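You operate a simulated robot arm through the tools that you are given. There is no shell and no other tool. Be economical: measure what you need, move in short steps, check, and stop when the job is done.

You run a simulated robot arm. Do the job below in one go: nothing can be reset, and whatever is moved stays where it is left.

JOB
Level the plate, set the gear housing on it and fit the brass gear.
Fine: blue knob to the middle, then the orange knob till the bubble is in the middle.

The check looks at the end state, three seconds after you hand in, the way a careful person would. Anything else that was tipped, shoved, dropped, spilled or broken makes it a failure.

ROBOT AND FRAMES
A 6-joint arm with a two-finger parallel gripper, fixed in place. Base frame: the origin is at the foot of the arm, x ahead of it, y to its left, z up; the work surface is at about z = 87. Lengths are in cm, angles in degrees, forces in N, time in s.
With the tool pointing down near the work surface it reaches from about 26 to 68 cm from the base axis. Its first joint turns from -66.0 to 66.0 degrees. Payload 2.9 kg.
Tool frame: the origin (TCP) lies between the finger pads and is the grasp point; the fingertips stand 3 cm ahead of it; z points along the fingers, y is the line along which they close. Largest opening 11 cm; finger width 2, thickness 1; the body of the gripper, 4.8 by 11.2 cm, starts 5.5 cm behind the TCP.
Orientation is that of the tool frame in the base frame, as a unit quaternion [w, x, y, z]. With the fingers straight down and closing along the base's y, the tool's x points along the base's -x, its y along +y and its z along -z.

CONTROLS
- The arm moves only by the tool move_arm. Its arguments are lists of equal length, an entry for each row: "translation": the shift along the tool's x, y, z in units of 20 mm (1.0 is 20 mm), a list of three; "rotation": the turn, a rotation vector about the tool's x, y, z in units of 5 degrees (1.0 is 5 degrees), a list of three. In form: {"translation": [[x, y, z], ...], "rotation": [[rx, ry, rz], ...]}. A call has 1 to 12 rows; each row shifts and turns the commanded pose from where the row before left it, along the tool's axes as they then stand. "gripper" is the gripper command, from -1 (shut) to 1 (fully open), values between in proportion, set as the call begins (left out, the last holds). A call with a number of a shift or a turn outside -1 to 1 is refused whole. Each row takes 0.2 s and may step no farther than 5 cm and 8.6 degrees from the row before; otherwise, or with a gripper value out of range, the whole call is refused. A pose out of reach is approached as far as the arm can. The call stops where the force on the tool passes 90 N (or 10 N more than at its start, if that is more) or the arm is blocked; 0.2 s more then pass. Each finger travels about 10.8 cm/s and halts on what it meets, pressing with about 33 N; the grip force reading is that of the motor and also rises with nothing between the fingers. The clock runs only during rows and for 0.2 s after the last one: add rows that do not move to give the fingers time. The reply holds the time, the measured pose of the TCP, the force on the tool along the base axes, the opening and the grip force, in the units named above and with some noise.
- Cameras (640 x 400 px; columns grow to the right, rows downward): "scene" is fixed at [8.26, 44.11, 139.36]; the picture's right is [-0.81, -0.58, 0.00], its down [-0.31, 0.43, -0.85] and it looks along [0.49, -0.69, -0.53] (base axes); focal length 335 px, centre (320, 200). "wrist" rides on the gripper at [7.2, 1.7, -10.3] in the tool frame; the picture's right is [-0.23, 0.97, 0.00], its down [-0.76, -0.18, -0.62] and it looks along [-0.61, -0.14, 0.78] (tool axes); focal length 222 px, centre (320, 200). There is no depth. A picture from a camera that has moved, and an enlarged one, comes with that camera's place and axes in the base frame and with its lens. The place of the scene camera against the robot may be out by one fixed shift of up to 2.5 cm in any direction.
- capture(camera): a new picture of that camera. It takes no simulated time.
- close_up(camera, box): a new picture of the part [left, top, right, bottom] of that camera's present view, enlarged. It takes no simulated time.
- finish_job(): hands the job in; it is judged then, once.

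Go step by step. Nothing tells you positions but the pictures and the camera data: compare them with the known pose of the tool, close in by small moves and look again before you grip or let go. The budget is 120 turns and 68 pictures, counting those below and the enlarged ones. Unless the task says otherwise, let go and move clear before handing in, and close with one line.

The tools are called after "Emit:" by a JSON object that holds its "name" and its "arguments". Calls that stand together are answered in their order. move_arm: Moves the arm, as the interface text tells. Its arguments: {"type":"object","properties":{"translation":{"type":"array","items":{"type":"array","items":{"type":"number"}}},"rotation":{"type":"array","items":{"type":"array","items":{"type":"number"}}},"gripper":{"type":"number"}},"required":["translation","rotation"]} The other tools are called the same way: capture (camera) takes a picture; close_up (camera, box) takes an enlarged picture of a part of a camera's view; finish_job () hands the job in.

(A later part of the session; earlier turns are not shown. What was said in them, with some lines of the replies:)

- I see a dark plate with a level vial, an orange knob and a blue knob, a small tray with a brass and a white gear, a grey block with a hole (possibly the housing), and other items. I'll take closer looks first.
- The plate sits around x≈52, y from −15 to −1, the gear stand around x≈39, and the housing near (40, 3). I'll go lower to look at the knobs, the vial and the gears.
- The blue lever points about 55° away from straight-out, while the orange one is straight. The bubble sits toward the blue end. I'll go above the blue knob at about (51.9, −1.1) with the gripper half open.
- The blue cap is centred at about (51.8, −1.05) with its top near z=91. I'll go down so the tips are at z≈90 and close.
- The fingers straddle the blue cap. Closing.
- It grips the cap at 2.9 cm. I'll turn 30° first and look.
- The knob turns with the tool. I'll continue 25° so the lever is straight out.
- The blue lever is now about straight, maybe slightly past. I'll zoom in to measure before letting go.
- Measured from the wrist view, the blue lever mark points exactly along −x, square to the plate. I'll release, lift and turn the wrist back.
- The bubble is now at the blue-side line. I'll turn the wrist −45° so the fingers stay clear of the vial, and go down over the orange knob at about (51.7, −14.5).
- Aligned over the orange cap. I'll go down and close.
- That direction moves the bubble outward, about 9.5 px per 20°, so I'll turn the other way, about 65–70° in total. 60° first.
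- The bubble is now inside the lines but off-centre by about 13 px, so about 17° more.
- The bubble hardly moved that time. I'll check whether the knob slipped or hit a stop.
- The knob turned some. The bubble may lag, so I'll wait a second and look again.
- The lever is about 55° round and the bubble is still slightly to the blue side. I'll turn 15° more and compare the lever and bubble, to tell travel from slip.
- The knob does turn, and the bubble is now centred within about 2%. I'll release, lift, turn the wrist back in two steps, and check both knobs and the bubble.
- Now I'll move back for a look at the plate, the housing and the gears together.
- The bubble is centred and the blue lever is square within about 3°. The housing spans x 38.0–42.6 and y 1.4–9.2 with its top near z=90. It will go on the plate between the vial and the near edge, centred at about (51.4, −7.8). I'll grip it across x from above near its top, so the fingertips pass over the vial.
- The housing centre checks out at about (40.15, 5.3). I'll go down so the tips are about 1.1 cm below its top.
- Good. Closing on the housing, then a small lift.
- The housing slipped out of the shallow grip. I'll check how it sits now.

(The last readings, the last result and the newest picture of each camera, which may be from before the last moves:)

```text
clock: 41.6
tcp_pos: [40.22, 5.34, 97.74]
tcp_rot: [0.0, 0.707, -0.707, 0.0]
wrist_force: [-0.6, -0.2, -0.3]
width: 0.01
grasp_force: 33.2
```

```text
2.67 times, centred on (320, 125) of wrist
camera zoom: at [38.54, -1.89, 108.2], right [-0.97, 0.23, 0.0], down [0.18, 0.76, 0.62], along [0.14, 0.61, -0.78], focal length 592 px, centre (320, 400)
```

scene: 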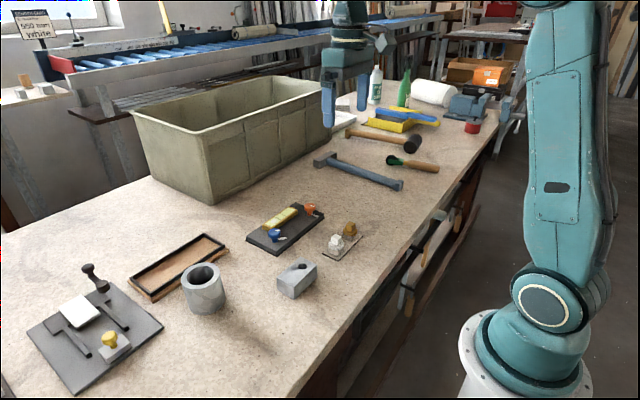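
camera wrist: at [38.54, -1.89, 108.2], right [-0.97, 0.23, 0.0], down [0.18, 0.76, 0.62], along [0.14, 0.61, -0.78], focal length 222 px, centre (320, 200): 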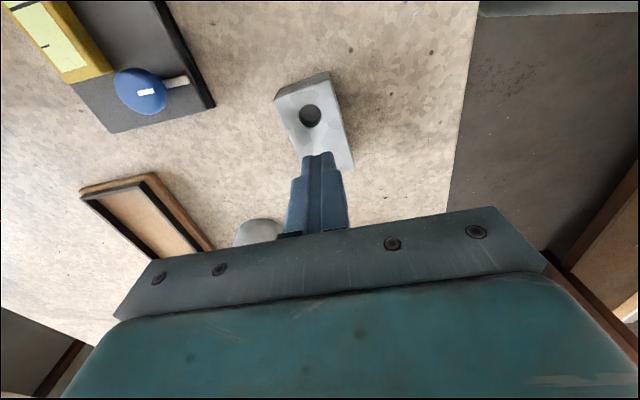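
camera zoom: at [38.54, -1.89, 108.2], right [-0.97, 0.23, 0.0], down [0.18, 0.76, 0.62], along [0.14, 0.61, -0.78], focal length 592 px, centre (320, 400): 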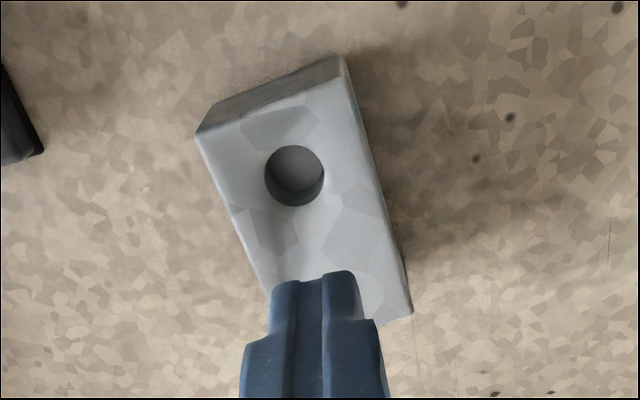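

The housing is still flat on the table, only yawed about 4.5°, with its centre at about (40.4, 5.6). Re-measuring gives the vial front at x≈55.0 and the plate's near edge at x≈49.25, so there is room for a deeper grip across x. I'll re-align and go deeper.

Emit:
{"name": "move_arm", "arguments": {"translation": [[-0.155, -0.08, -0.3], [0, 0, 0], [0, 0, 0], [0, 0, 0.8], [0, 0, 0.8], [0, 0, 0.8], [0, 0, 0.8], [0, 0, 0.6], [0, 0, 0]], "rotation": [[0, 0, -0.9], [0, 0, 0], [0, 0, 0], [0, 0, 0], [0, 0, 0], [0, 0, 0], [0, 0, 0], [0, 0, 0], [0, 0, 0]], "gripper": 0.3}}

Emit:
{"name": "capture", "arguments": {"camera": "wrist"}}

```text
clock: 43.6
tcp_pos: [40.5, 5.63, 90.83]
tcp_rot: [0.0, 0.734, -0.679, 0.0]
wrist_force: [0.3, -0.3, 0.2]
width: 7.16
grasp_force: 0.0
```

```text
26 pictures are left
camera wrist: at [39.26, -1.68, 101.17], right [-0.99, 0.15, 0.0], down [0.12, 0.77, 0.62], along [0.09, 0.62, -0.78], focal length 222 px, centre (320, 200)
```

wrist: 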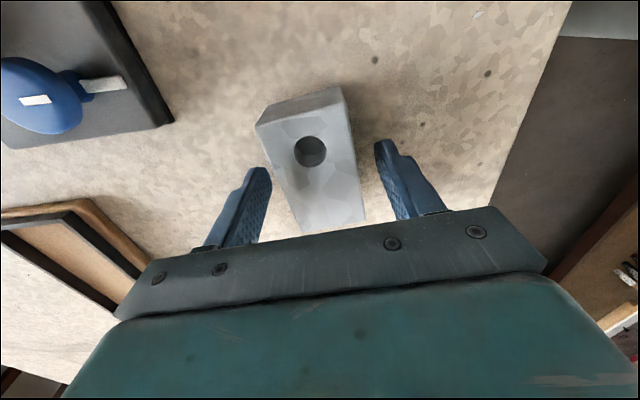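

Aligned with it. I'll close, wait, and lift slowly by a small amount.

Emit:
{"name": "move_arm", "arguments": {"translation": [[0, 0, 0], [0, 0, 0], [0, 0, 0], [0, 0, 0]], "rotation": [[0, 0, 0], [0, 0, 0], [0, 0, 0], [0, 0, 0]], "gripper": -1}}

Emit:
{"name": "move_arm", "arguments": {"translation": [[0, 0, -0.1], [0, 0, -0.1], [0, 0, -0.15], [0, 0, -0.15], [0, 0, 0]], "rotation": [[0, 0, 0], [0, 0, 0], [0, 0, 0], [0, 0, 0], [0, 0, 0]]}}

```text
clock: 44.6
tcp_pos: [40.2, 5.65, 90.88]
tcp_rot: [-0.001, 0.734, -0.679, 0.0]
wrist_force: [1.1, 0.5, 0.6]
width: 4.58
grasp_force: 32.8
```

```text
clock: 45.8
tcp_pos: [40.24, 5.61, 91.78]
tcp_rot: [0.0, 0.734, -0.679, 0.0]
wrist_force: [0.2, 0.2, -3.5]
width: 4.58
grasp_force: 32.7
```

It holds this time, with about 3.5 N of weight. I'll lift to z≈99.

Emit:
{"name": "move_arm", "arguments": {"translation": [[0, 0, -0.3], [0, 0, -0.5], [0, 0, -0.5], [0, 0, -0.6], [0, 0, -0.6], [0, 0, -0.6], [0, 0, -0.4], [0, 0, 0]], "rotation": [[0, 0, 0], [0, 0, 0], [0, 0, 0], [0, 0, 0.3], [0, 0, 0.3], [0, 0, 0.3], [0, 0, 0], [0, 0, 0]]}}

```text
clock: 47.6
tcp_pos: [40.32, 5.61, 98.89]
tcp_rot: [0.0, -0.707, 0.707, 0.0]
wrist_force: [0.5, 0.6, -3.2]
width: 4.62
grasp_force: 32.7
```

I'll carry it over the plate to (51.35, −7.8).

Emit:
{"name": "move_arm", "arguments": {"translation": [[0.4, -0.35, 0], [0.7, -0.58, 0], [0.7, -0.58, 0], [0.7, -0.58, 0], [0.7, -0.58, 0], [0.7, -0.58, 0], [0.7, -0.58, 0], [0.7, -0.58, 0], [0.7, -0.58, 0], [0.7, -0.54, 0], [0, 0, 0]], "rotation": [[0, 0, 0], [0, 0, 0], [0, 0, 0], [0, 0, 0], [0, 0, 0], [0, 0, 0], [0, 0, 0], [0, 0, 0], [0, 0, 0], [0, 0, 0], [0, 0, 0]]}}

Emit:
{"name": "capture", "arguments": {"camera": "wrist"}}

Emit:
{"name": "close_up", "arguments": {"camera": "scene", "box": [240, 170, 350, 255]}}

```text
clock: 50.0
tcp_pos: [51.45, -7.76, 98.84]
tcp_rot: [0.0, 0.707, -0.707, 0.0]
wrist_force: [-0.2, 0.4, -3.9]
width: 4.58
grasp_force: 32.8
```

```text
25 pictures are left
camera wrist: at [49.77, -15.0, 109.19], right [-0.97, 0.23, 0.0], down [0.18, 0.76, 0.62], along [0.14, 0.61, -0.78], focal length 222 px, centre (320, 200)
```

wrist: 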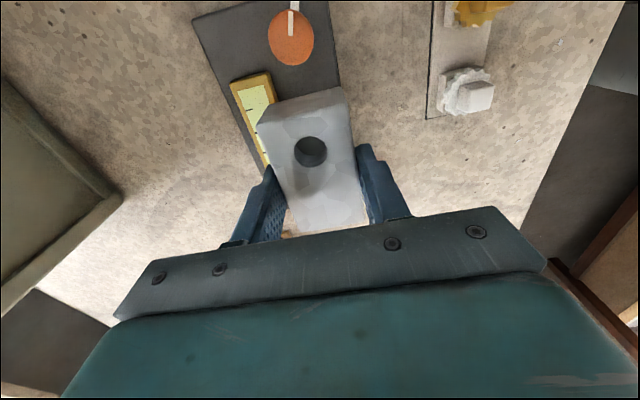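

```text
4.71 times, centred on (295, 212) of scene
camera zoom: at [8.27, 44.11, 139.36], right [-0.81, -0.58, 0.0], down [-0.31, 0.43, -0.85], along [0.49, -0.69, -0.53], focal length 1577 px, centre (438, 141)
```

zoom: 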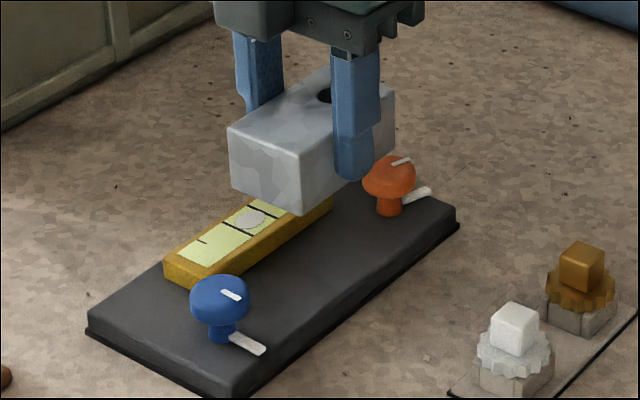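

Aligned over the free area. I'll lower it close to the plate and check.

Emit:
{"name": "move_arm", "arguments": {"translation": [[0, 0.05, 0.5], [0, 0, 0.5], [0, 0, 0.5], [0, 0, 0.5], [0, 0, 0.4], [0, 0, 0.3], [0, 0, 0]], "rotation": [[0, 0, 0], [0, 0, 0], [0, 0, 0], [0, 0, 0], [0, 0, 0], [0, 0, 0], [0, 0, 0]]}}

Emit:
{"name": "capture", "arguments": {"camera": "wrist"}}

Emit:
{"name": "close_up", "arguments": {"camera": "scene", "box": [250, 185, 340, 255]}}

```text
clock: 51.6
tcp_pos: [51.33, -7.78, 93.38]
tcp_rot: [0.0, -0.707, 0.707, 0.0]
wrist_force: [0.7, -0.4, -3.7]
width: 4.58
grasp_force: 33.2
```

```text
23 pictures are left
camera wrist: at [49.66, -14.98, 103.76], right [-0.97, 0.23, 0.0], down [0.18, 0.76, 0.62], along [0.14, 0.61, -0.78], focal length 222 px, centre (320, 200)
```

wrist: 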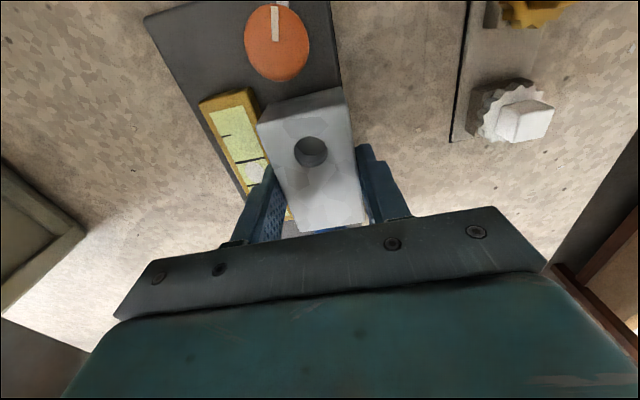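

```text
5.71 times, centred on (295, 220) of scene
camera zoom: at [8.27, 44.11, 139.36], right [-0.81, -0.58, 0.0], down [-0.31, 0.43, -0.85], along [0.49, -0.69, -0.53], focal length 1915 px, centre (463, 86)
```

zoom: 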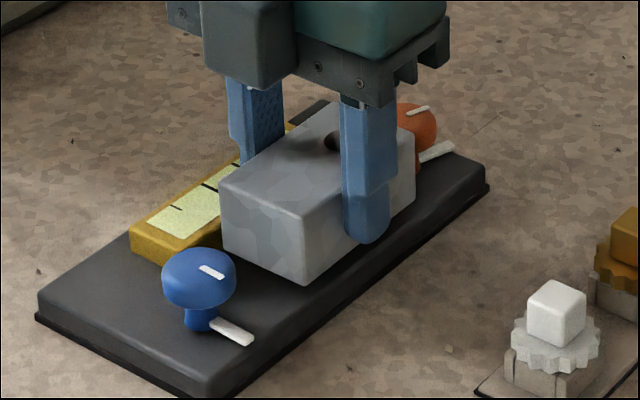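

About 1.2 cm to go. Lowering gently.

Emit:
{"name": "move_arm", "arguments": {"translation": [[0, 0, 0.15], [0, 0, 0.15], [0, 0, 0.1], [0, 0, 0.05], [0, 0, 0]], "rotation": [[0, 0, 0], [0, 0, 0], [0, 0, 0], [0, 0, 0], [0, 0, 0]]}}

Emit:
{"name": "move_arm", "arguments": {"translation": [[0, 0, 0.07], [0, 0, 0]], "rotation": [[0, 0, 0], [0, 0, 0]]}}

```text
clock: 52.8
tcp_pos: [51.35, -7.93, 92.94]
tcp_rot: [0.002, -0.707, 0.707, -0.004]
wrist_force: [-19.4, 3.3, 45.9]
width: 4.6
grasp_force: 32.9
```

```text
clock: 53.4
tcp_pos: [51.28, -7.8, 92.91]
tcp_rot: [0.003, -0.707, 0.707, -0.004]
wrist_force: [-21.1, 3.5, 54.6]
width: 4.57
grasp_force: 33.0
```

Contact came earlier than expected, with a push in −x. I'll back off a little and look.

Emit:
{"name": "move_arm", "arguments": {"translation": [[0, 0, -0.25], [0, 0, 0]], "rotation": [[0, 0, 0], [0, 0, 0]]}}

Emit:
{"name": "close_up", "arguments": {"camera": "wrist", "box": [190, 80, 400, 240]}}

Emit:
{"name": "close_up", "arguments": {"camera": "scene", "box": [265, 190, 335, 240]}}

```text
clock: 54.0
tcp_pos: [51.33, -7.79, 92.91]
tcp_rot: [-0.001, 0.707, -0.707, 0.001]
wrist_force: [-0.3, -1.4, 22.8]
width: 4.57
grasp_force: 33.4
```

```text
2.50 times, centred on (295, 160) of wrist
camera zoom: at [49.68, -14.98, 103.33], right [-0.97, 0.23, 0.0], down [0.18, 0.76, 0.62], along [0.15, 0.61, -0.78], focal length 555 px, centre (382, 300)
```

zoom: 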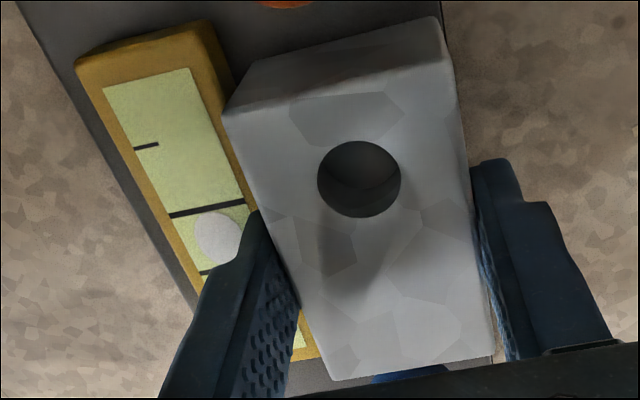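

```text
8.00 times, centred on (300, 215) of scene
camera zoom: at [8.22, 44.11, 139.36], right [-0.81, -0.58, 0.0], down [-0.31, 0.43, -0.85], along [0.49, -0.69, -0.53], focal length 2681 px, centre (480, 80)
```

zoom: 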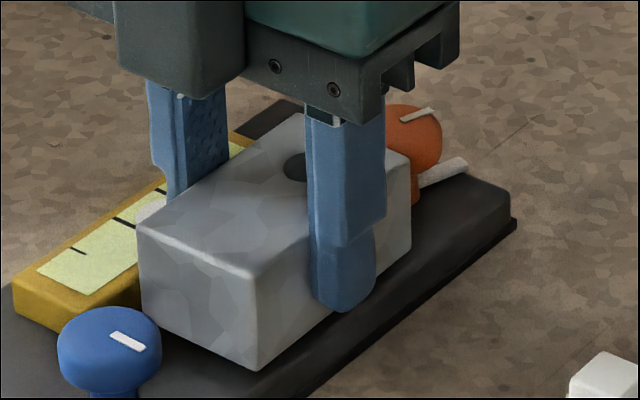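

The far fingertip seems to be landing on the vial's edge. I'll raise slightly, shift 0.45 cm toward the robot, and lower again.

Emit:
{"name": "move_arm", "arguments": {"translation": [[0, 0, -0.25], [0, 0.12, 0], [0, 0.105, 0], [0, 0, 0.1], [0, 0, 0.1], [0, 0, 0.1], [0, 0, 0]], "rotation": [[0, 0, 0], [0, 0, 0], [0, 0, 0], [0, 0, 0], [0, 0, 0], [0, 0, 0], [0, 0, 0]]}}

```text
clock: 55.6
tcp_pos: [50.76, -7.82, 92.67]
tcp_rot: [0.0, -0.706, 0.708, 0.0]
wrist_force: [-0.4, -0.5, -4.1]
width: 4.59
grasp_force: 33.0
```

Now it passes freely. Continuing down in small steps.

Emit:
{"name": "move_arm", "arguments": {"translation": [[0, 0, 0.1], [0, 0, 0.06], [0, 0, 0]], "rotation": [[0, 0, 0], [0, 0, 0], [0, 0, 0]]}}

Emit:
{"name": "move_arm", "arguments": {"translation": [[0, 0, 0.08], [0, 0, 0]], "rotation": [[0, 0, 0], [0, 0, 0]]}}

```text
clock: 56.4
tcp_pos: [50.91, -7.75, 92.46]
tcp_rot: [0.0, 0.707, -0.707, 0.0]
wrist_force: [-0.7, 0.1, -4.2]
width: 4.59
grasp_force: 32.9
```

```text
clock: 57.0
tcp_pos: [50.83, -7.79, 92.34]
tcp_rot: [0.0, -0.707, 0.707, 0.0]
wrist_force: [-4.8, 0.8, 10.1]
width: 4.6
grasp_force: 33.1
```

Contact with the plate at TCP z≈92.35. I'll open slightly and lift straight up.

Emit:
{"name": "move_arm", "arguments": {"translation": [[0, 0, 0], [0, 0, 0], [0, 0, -0.3], [0, 0, -0.6], [0, 0, -0.8], [0, 0, -1], [0, 0, -1]], "rotation": [[0, 0, 0], [0, 0, 0], [0, 0, 0], [0, 0, 0], [0, 0, 0], [0, 0, 0], [0, 0, 0]], "gripper": -0.1}}

Emit:
{"name": "capture", "arguments": {"camera": "wrist"}}

Emit:
{"name": "close_up", "arguments": {"camera": "scene", "box": [250, 185, 340, 255]}}

```text
clock: 58.6
tcp_pos: [50.78, -7.78, 99.76]
tcp_rot: [0.0, 0.708, -0.707, 0.0]
wrist_force: [0.1, -0.4, -0.1]
width: 4.94
grasp_force: 0.0
```

```text
19 pictures are left
camera wrist: at [49.18, -15.05, 110.13], right [-0.97, 0.23, 0.0], down [0.18, 0.76, 0.62], along [0.14, 0.61, -0.78], focal length 222 px, centre (320, 200)
```

wrist: 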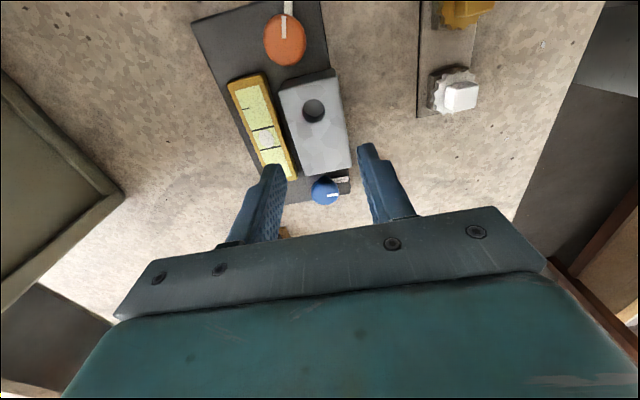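

```text
5.71 times, centred on (295, 220) of scene
camera zoom: at [8.26, 44.11, 139.36], right [-0.81, -0.58, 0.0], down [-0.31, 0.43, -0.85], along [0.49, -0.69, -0.53], focal length 1915 px, centre (463, 86)
```

zoom: 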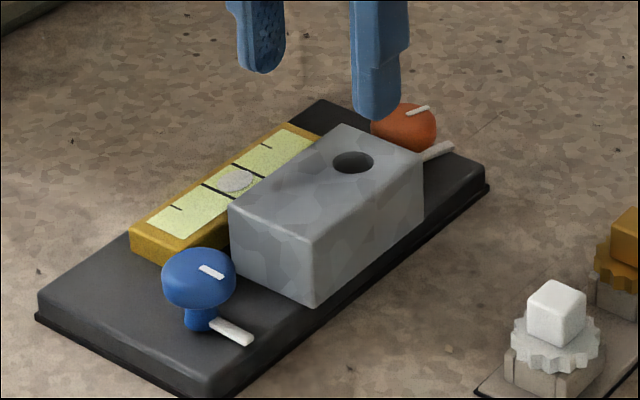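

The housing sits flat on the plate, its hole at about (50.87, −9.7), and the bubble is still centred. Next I'll move over the brass gear at about (39.1, −13.9).

Emit:
{"name": "move_arm", "arguments": {"translation": [[0, 0, -0.8], [0.43, 0.84, 0], [0.43, 0.84, 0], [0.43, 0.84, 0], [0.43, 0.84, 0], [0.43, 0.84, 0], [0.43, 0.84, 0], [0.43, 0.84, 0], [0, 0, 0]], "rotation": [[0, 0, 0], [0, 0, 0], [0, 0, 0], [0, 0, 0], [0, 0, 0], [0, 0, 0], [0, 0, 0], [0, 0, 0], [0, 0, 0]], "gripper": 0}}

Emit:
{"name": "close_up", "arguments": {"camera": "wrist", "box": [220, 0, 440, 180]}}

Emit:
{"name": "close_up", "arguments": {"camera": "scene", "box": [315, 210, 375, 260]}}

```text
clock: 60.6
tcp_pos: [39.18, -13.86, 101.3]
tcp_rot: [0.001, -0.707, 0.707, 0.0]
wrist_force: [0.8, -0.2, -0.1]
width: 5.48
grasp_force: 0.1
```

```text
2.22 times, centred on (330, 90) of wrist
camera zoom: at [37.45, -21.03, 111.66], right [-0.97, 0.23, 0.0], down [0.18, 0.76, 0.62], along [0.14, 0.61, -0.78], focal length 494 px, centre (298, 444)
```

zoom: 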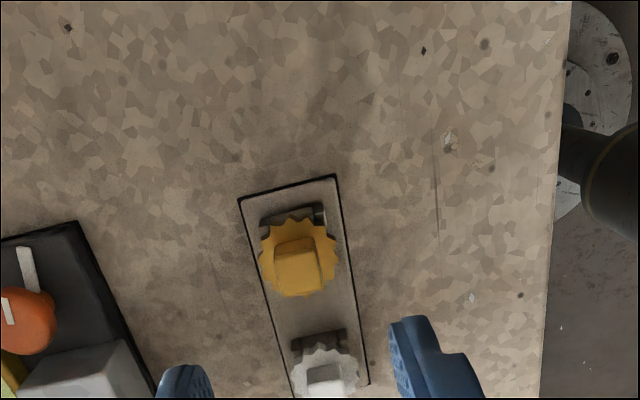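

```text
8.00 times, centred on (345, 235) of scene
camera zoom: at [8.26, 44.11, 139.36], right [-0.81, -0.58, 0.0], down [-0.31, 0.43, -0.85], along [0.49, -0.69, -0.53], focal length 2681 px, centre (120, -80)
```

zoom: 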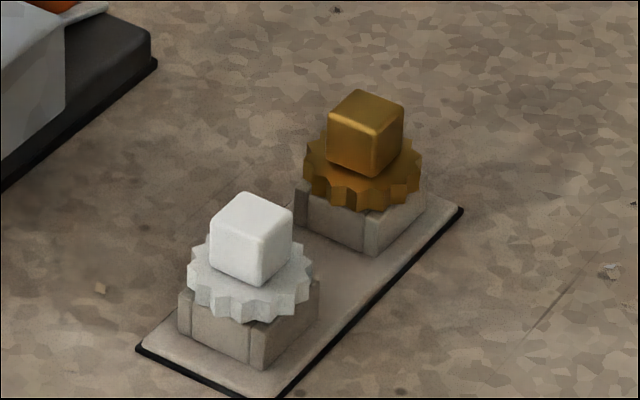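

The brass gear's cube is at about (39.0, −13.85) with its top near z≈91.5. I'll lower to just above it and check.

Emit:
{"name": "move_arm", "arguments": {"translation": [[0, 0.07, 0.6], [0, 0, 0.7], [0, 0, 0.7], [0, 0, 0.7], [0, 0, 0.7], [0, 0, 0]], "rotation": [[0, 0, 0], [0, 0, 0], [0, 0, 0], [0, 0, 0], [0, 0, 0], [0, 0, 0]]}}

Emit:
{"name": "close_up", "arguments": {"camera": "wrist", "box": [220, 60, 440, 240]}}

Emit:
{"name": "close_up", "arguments": {"camera": "scene", "box": [315, 200, 385, 260]}}

```text
clock: 62.0
tcp_pos: [39.02, -13.7, 94.57]
tcp_rot: [0.001, 0.707, -0.707, 0.0]
wrist_force: [-0.1, -0.5, -1.1]
width: 5.49
grasp_force: 0.0
```

```text
2.22 times, centred on (330, 150) of wrist
camera zoom: at [37.3, -21.03, 104.87], right [-0.97, 0.23, 0.0], down [0.18, 0.76, 0.62], along [0.14, 0.61, -0.78], focal length 494 px, centre (298, 311)
```

zoom: 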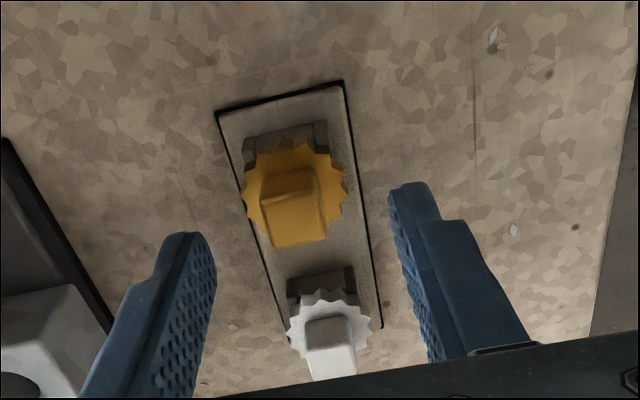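

```text
6.67 times, centred on (350, 230) of scene
camera zoom: at [8.26, 44.11, 139.36], right [-0.81, -0.58, 0.0], down [-0.31, 0.43, -0.85], along [0.49, -0.69, -0.53], focal length 2234 px, centre (120, 0)
```

zoom: 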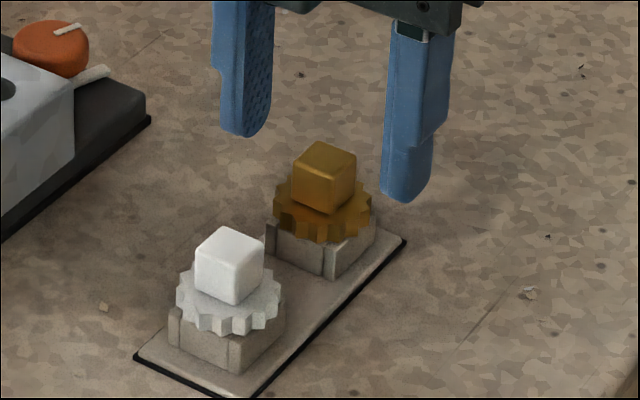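

Well aligned and square to the cube. I'll go down so the tips are around the cube and close.

Emit:
{"name": "move_arm", "arguments": {"translation": [[0.08, 0, 0.3], [0, 0, 0.2], [0, 0, 0.15], [0, 0, 0]], "rotation": [[0, 0, 0], [0, 0, 0], [0, 0, 0], [0, 0, 0]]}}

Emit:
{"name": "move_arm", "arguments": {"translation": [[0, 0, 0], [0, 0, 0], [0, 0, 0], [0, 0, 0]], "rotation": [[0, 0, 0], [0, 0, 0], [0, 0, 0], [0, 0, 0]], "gripper": -1}}

Emit:
{"name": "close_up", "arguments": {"camera": "scene", "box": [325, 200, 375, 245]}}

```text
clock: 63.0
tcp_pos: [39.03, -13.97, 93.23]
tcp_rot: [0.0, -0.707, 0.707, 0.0]
wrist_force: [0.6, 0.1, 0.0]
width: 5.46
grasp_force: 0.0
```

```text
clock: 64.0
tcp_pos: [38.91, -14.04, 93.16]
tcp_rot: [0.0, -0.707, 0.707, 0.0]
wrist_force: [0.8, 0.3, 0.5]
width: 1.68
grasp_force: 32.6
```

```text
8.89 times, centred on (350, 222) of scene
camera zoom: at [8.26, 44.11, 139.36], right [-0.81, -0.58, 0.0], down [-0.31, 0.43, -0.85], along [0.49, -0.69, -0.53], focal length 2978 px, centre (53, 0)
```

zoom: 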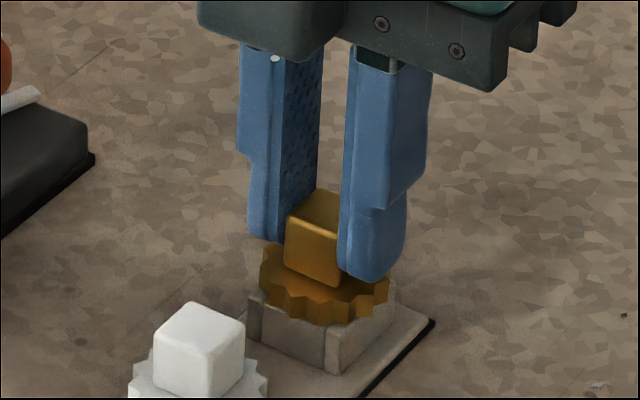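

A firm 1.7 cm grip. Lifting slowly straight up.

Emit:
{"name": "move_arm", "arguments": {"translation": [[0, 0, -0.1], [0, 0, -0.2], [0, 0, -0.3], [0, 0, -0.4], [0, 0, -0.5], [0, 0, -0.6], [0, 0, -0.7], [0, 0, -0.6], [0, 0, -0.4], [0, 0, 0]], "rotation": [[0, 0, 0], [0, 0, 0], [0, 0, 0], [0, 0, 0], [0, 0, 0], [0, 0, 0], [0, 0, 0], [0, 0, 0], [0, 0, 0], [0, 0, 0]]}}

Emit:
{"name": "close_up", "arguments": {"camera": "scene", "box": [310, 160, 390, 260]}}

```text
clock: 66.2
tcp_pos: [38.95, -13.87, 100.76]
tcp_rot: [0.0, 0.707, -0.707, 0.0]
wrist_force: [0.6, -0.3, 0.2]
width: 1.71
grasp_force: 33.3
```

```text
4.00 times, centred on (350, 210) of scene
camera zoom: at [8.26, 44.11, 139.36], right [-0.81, -0.58, 0.0], down [-0.31, 0.43, -0.85], along [0.49, -0.69, -0.53], focal length 1340 px, centre (200, 160)
```

zoom: 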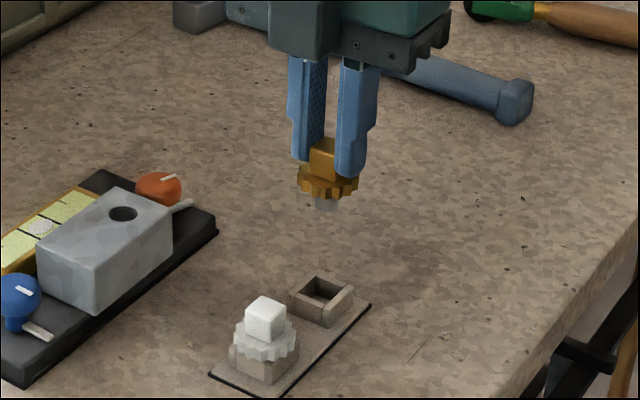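

The gear is out, with a short shaft below it. I'll carry it over the housing hole at about (50.87, −9.7).

Emit:
{"name": "move_arm", "arguments": {"translation": [[-0.26, -0.74, 0], [-0.26, -0.745, 0], [-0.26, -0.745, 0], [-0.265, -0.745, 0], [-0.265, -0.745, 0], [-0.265, -0.745, 0], [-0.265, -0.745, 0], [-0.265, -0.745, 0], [0, 0, 0], [0, 0, 0]], "rotation": [[0, 0, 0], [0, 0, 0], [0, 0, 0], [0, 0, 0], [0, 0, 0], [0, 0, 0], [0, 0, 0], [0, 0, 0], [0, 0, 0], [0, 0, 0]]}}

Emit:
{"name": "close_up", "arguments": {"camera": "wrist", "box": [240, 60, 400, 220]}}

Emit:
{"name": "close_up", "arguments": {"camera": "scene", "box": [275, 165, 335, 250]}}

```text
clock: 68.4
tcp_pos: [50.87, -9.65, 100.91]
tcp_rot: [-0.001, -0.707, 0.707, 0.0]
wrist_force: [-0.2, -0.4, -0.4]
width: 1.71
grasp_force: 32.6
```

```text
2.50 times, centred on (320, 140) of wrist
camera zoom: at [49.18, -16.95, 111.22], right [-0.97, 0.23, 0.0], down [0.18, 0.76, 0.62], along [0.14, 0.61, -0.78], focal length 555 px, centre (320, 350)
```

zoom: 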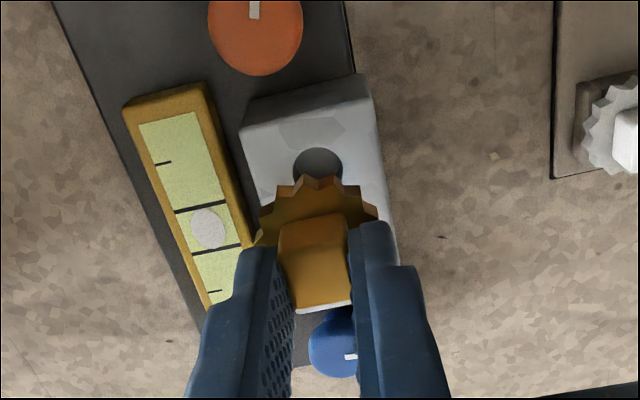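

```text
4.71 times, centred on (305, 208) of scene
camera zoom: at [8.26, 44.11, 139.36], right [-0.81, -0.58, 0.0], down [-0.31, 0.43, -0.85], along [0.49, -0.69, -0.53], focal length 1577 px, centre (391, 165)
```

zoom: 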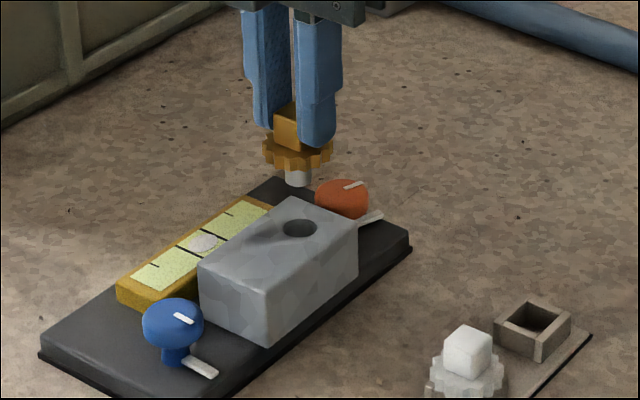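

In the scene view the shaft lies directly above the hole. I'll lower to about 0.5 cm above the housing and check the other axis.

Emit:
{"name": "move_arm", "arguments": {"translation": [[0, 0, 0.3], [0, 0, 0.4], [0, 0, 0.3], [0, 0, 0.15], [0, 0, 0], [0, 0, 0]], "rotation": [[0, 0, 0], [0, 0, 0], [0, 0, 0], [0, 0, 0], [0, 0, 0], [0, 0, 0]]}}

Emit:
{"name": "close_up", "arguments": {"camera": "wrist", "box": [240, 60, 400, 220]}}

Emit:
{"name": "close_up", "arguments": {"camera": "scene", "box": [285, 185, 325, 230]}}

```text
clock: 69.8
tcp_pos: [50.78, -9.73, 98.53]
tcp_rot: [-0.001, 0.707, -0.707, 0.002]
wrist_force: [0.1, 0.0, 0.4]
width: 1.7
grasp_force: 33.0
```

```text
2.50 times, centred on (320, 140) of wrist
camera zoom: at [49.18, -16.95, 108.89], right [-0.97, 0.23, 0.0], down [0.18, 0.76, 0.62], along [0.14, 0.61, -0.78], focal length 555 px, centre (320, 350)
```

zoom: 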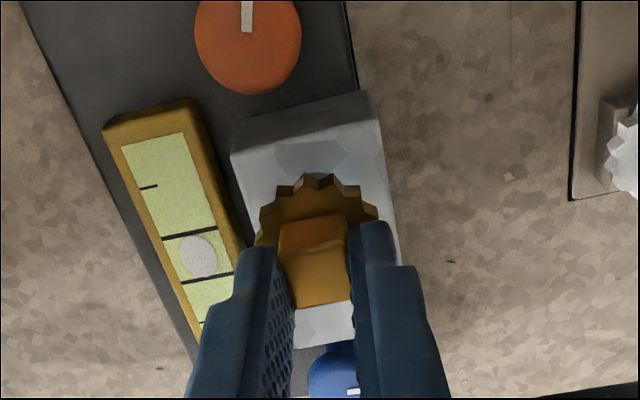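

```text
8.89 times, centred on (305, 208) of scene
camera zoom: at [8.26, 44.11, 139.36], right [-0.81, -0.58, 0.0], down [-0.31, 0.43, -0.85], along [0.49, -0.69, -0.53], focal length 2978 px, centre (453, 133)
```

zoom: 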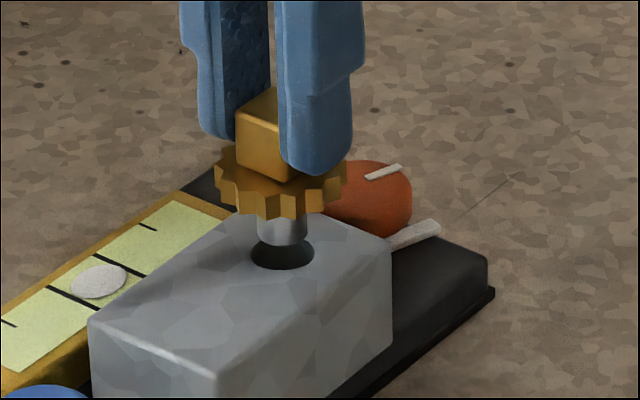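

Shaft and hole line up in both views to within the clearance. I'll lower slowly while watching the force.

Emit:
{"name": "move_arm", "arguments": {"translation": [[0, 0, 0.1], [0, 0, 0.1], [0, 0, 0.1], [0, 0, 0.05], [0, 0, 0]], "rotation": [[0, 0, 0], [0, 0, 0], [0, 0, 0], [0, 0, 0], [0, 0, 0]]}}

Emit:
{"name": "close_up", "arguments": {"camera": "scene", "box": [285, 185, 325, 230]}}

```text
clock: 71.0
tcp_pos: [50.77, -9.66, 97.86]
tcp_rot: [0.0, -0.707, 0.707, -0.001]
wrist_force: [0.5, -0.7, -0.5]
width: 1.68
grasp_force: 33.0
```

```text
8.89 times, centred on (305, 208) of scene
camera zoom: at [8.26, 44.11, 139.36], right [-0.81, -0.58, 0.0], down [-0.31, 0.43, -0.85], along [0.49, -0.69, -0.53], focal length 2978 px, centre (453, 133)
```

zoom: 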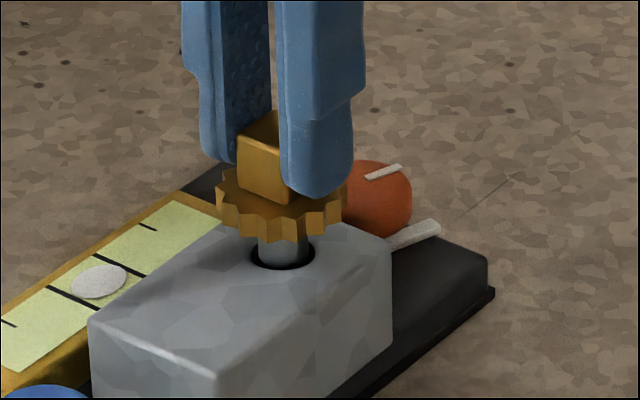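

The shaft is entering the hole with even clearance. Continuing down gently.

Emit:
{"name": "move_arm", "arguments": {"translation": [[0, 0, 0.1], [0, 0, 0.1], [0, 0, 0.05], [0, 0, 0]], "rotation": [[0, 0, 0], [0, 0, 0], [0, 0, 0], [0, 0, 0]]}}

Emit:
{"name": "close_up", "arguments": {"camera": "scene", "box": [285, 185, 325, 230]}}

```text
clock: 72.0
tcp_pos: [50.86, -9.71, 97.25]
tcp_rot: [-0.001, -0.707, 0.707, 0.0]
wrist_force: [0.2, 0.1, 0.1]
width: 1.69
grasp_force: 33.2
```

```text
8.89 times, centred on (305, 208) of scene
camera zoom: at [8.26, 44.11, 139.36], right [-0.81, -0.58, 0.0], down [-0.31, 0.43, -0.85], along [0.49, -0.69, -0.53], focal length 2978 px, centre (453, 133)
```

zoom: 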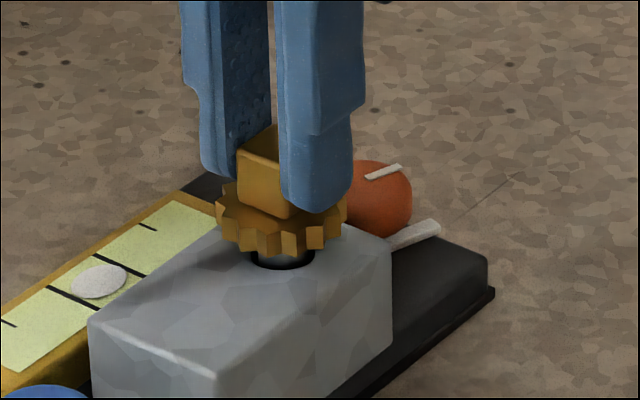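

The shaft is in the bore with about 0.9 cm left. Continuing.

Emit:
{"name": "move_arm", "arguments": {"translation": [[0, 0, 0.1], [0, 0, 0.1], [0, 0, 0.1], [0, 0, 0.05], [0, 0, 0]], "rotation": [[0, 0, 0], [0, 0, 0], [0, 0, 0], [0, 0, 0], [0, 0, 0]]}}

Emit:
{"name": "move_arm", "arguments": {"translation": [[0, 0, 0.07], [0, 0, 0]], "rotation": [[0, 0, 0], [0, 0, 0]]}}

```text
clock: 73.2
tcp_pos: [50.85, -9.68, 96.6]
tcp_rot: [0.0, 0.707, -0.707, 0.0]
wrist_force: [-0.5, 0.7, -1.1]
width: 1.69
grasp_force: 33.0
```

```text
clock: 73.8
tcp_pos: [50.99, -9.72, 96.44]
tcp_rot: [0.0, -0.707, 0.707, -0.001]
wrist_force: [-0.7, 0.7, -0.6]
width: 1.7
grasp_force: 33.1
```

Emit:
{"name": "move_arm", "arguments": {"translation": [[0, 0, 0.06], [0, 0, 0]], "rotation": [[0, 0, 0], [0, 0, 0]]}}

Emit:
{"name": "close_up", "arguments": {"camera": "scene", "box": [285, 185, 325, 230]}}

```text
clock: 74.4
tcp_pos: [50.82, -9.76, 96.49]
tcp_rot: [0.0, -0.707, 0.708, -0.001]
wrist_force: [-1.2, -0.1, 9.0]
width: 1.69
grasp_force: 33.2
```

```text
8.89 times, centred on (305, 208) of scene
camera zoom: at [8.24, 44.11, 139.35], right [-0.81, -0.58, 0.0], down [-0.31, 0.43, -0.85], along [0.49, -0.69, -0.53], focal length 2978 px, centre (453, 133)
```

zoom: 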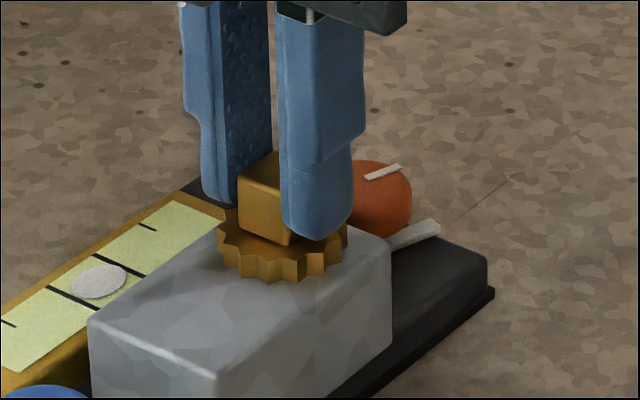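

The gear is seated flat on the housing with about 9 N of contact. I'll open and lift away.

Emit:
{"name": "move_arm", "arguments": {"translation": [[0, 0, 0], [0, 0, 0], [0, 0, -0.3], [0, 0, -0.6], [0, 0, -1], [0, 0, -1], [0, 0, -1], [0, 0, -1], [0, 0, -1]], "rotation": [[0, 0, 0], [0, 0, 0], [0, 0, 0], [0, 0, 0], [0, 0, 0], [0, 0, 0], [0, 0, 0], [0, 0, 0], [0, 0, 0]], "gripper": -0.3}}

Emit:
{"name": "close_up", "arguments": {"camera": "scene", "box": [250, 180, 350, 255]}}

Emit:
{"name": "close_up", "arguments": {"camera": "scene", "box": [268, 200, 308, 230]}}

```text
clock: 76.4
tcp_pos: [50.81, -9.77, 108.33]
tcp_rot: [0.0, -0.707, 0.707, 0.0]
wrist_force: [-0.5, 0.1, 0.4]
width: 3.87
grasp_force: 0.1
```

```text
5.33 times, centred on (300, 218) of scene
camera zoom: at [8.26, 44.11, 139.36], right [-0.81, -0.58, 0.0], down [-0.31, 0.43, -0.85], along [0.49, -0.69, -0.53], focal length 1787 px, centre (427, 107)
```

zoom: 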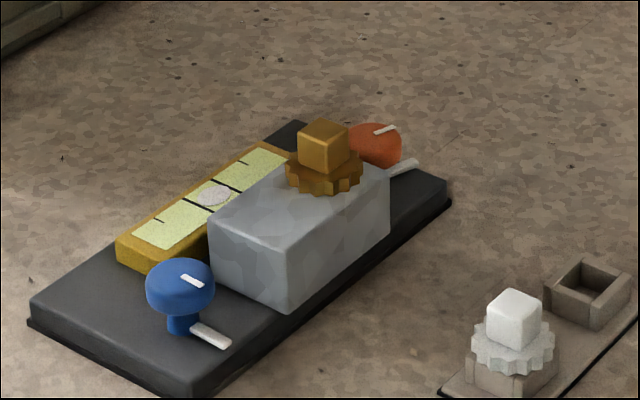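

```text
13.33 times, centred on (288, 215) of scene
camera zoom: at [8.26, 44.11, 139.36], right [-0.81, -0.58, 0.0], down [-0.31, 0.43, -0.85], along [0.49, -0.69, -0.53], focal length 4468 px, centre (747, 0)
```

zoom: 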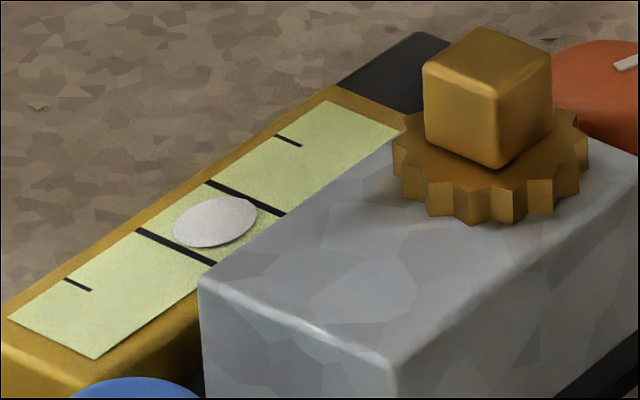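

The bubble is centred, the blue knob is square, the housing stands flat on the plate, the brass gear is seated, and the arm is clear. Handing in.

Emit:
{"name": "finish_job", "arguments": {}}

```text
The job is handed in.
```

The job is handed in: the plate is level, with the blue knob at its middle to within about 3° and the bubble centred. The housing is flat on the plate and the brass gear is seated in it. On the first try the housing slipped out of the grip and turned slightly on the table, and a fingertip touched the edge of the vial while I was lowering it. Nothing else was moved, and the bubble was still centred at the last look.
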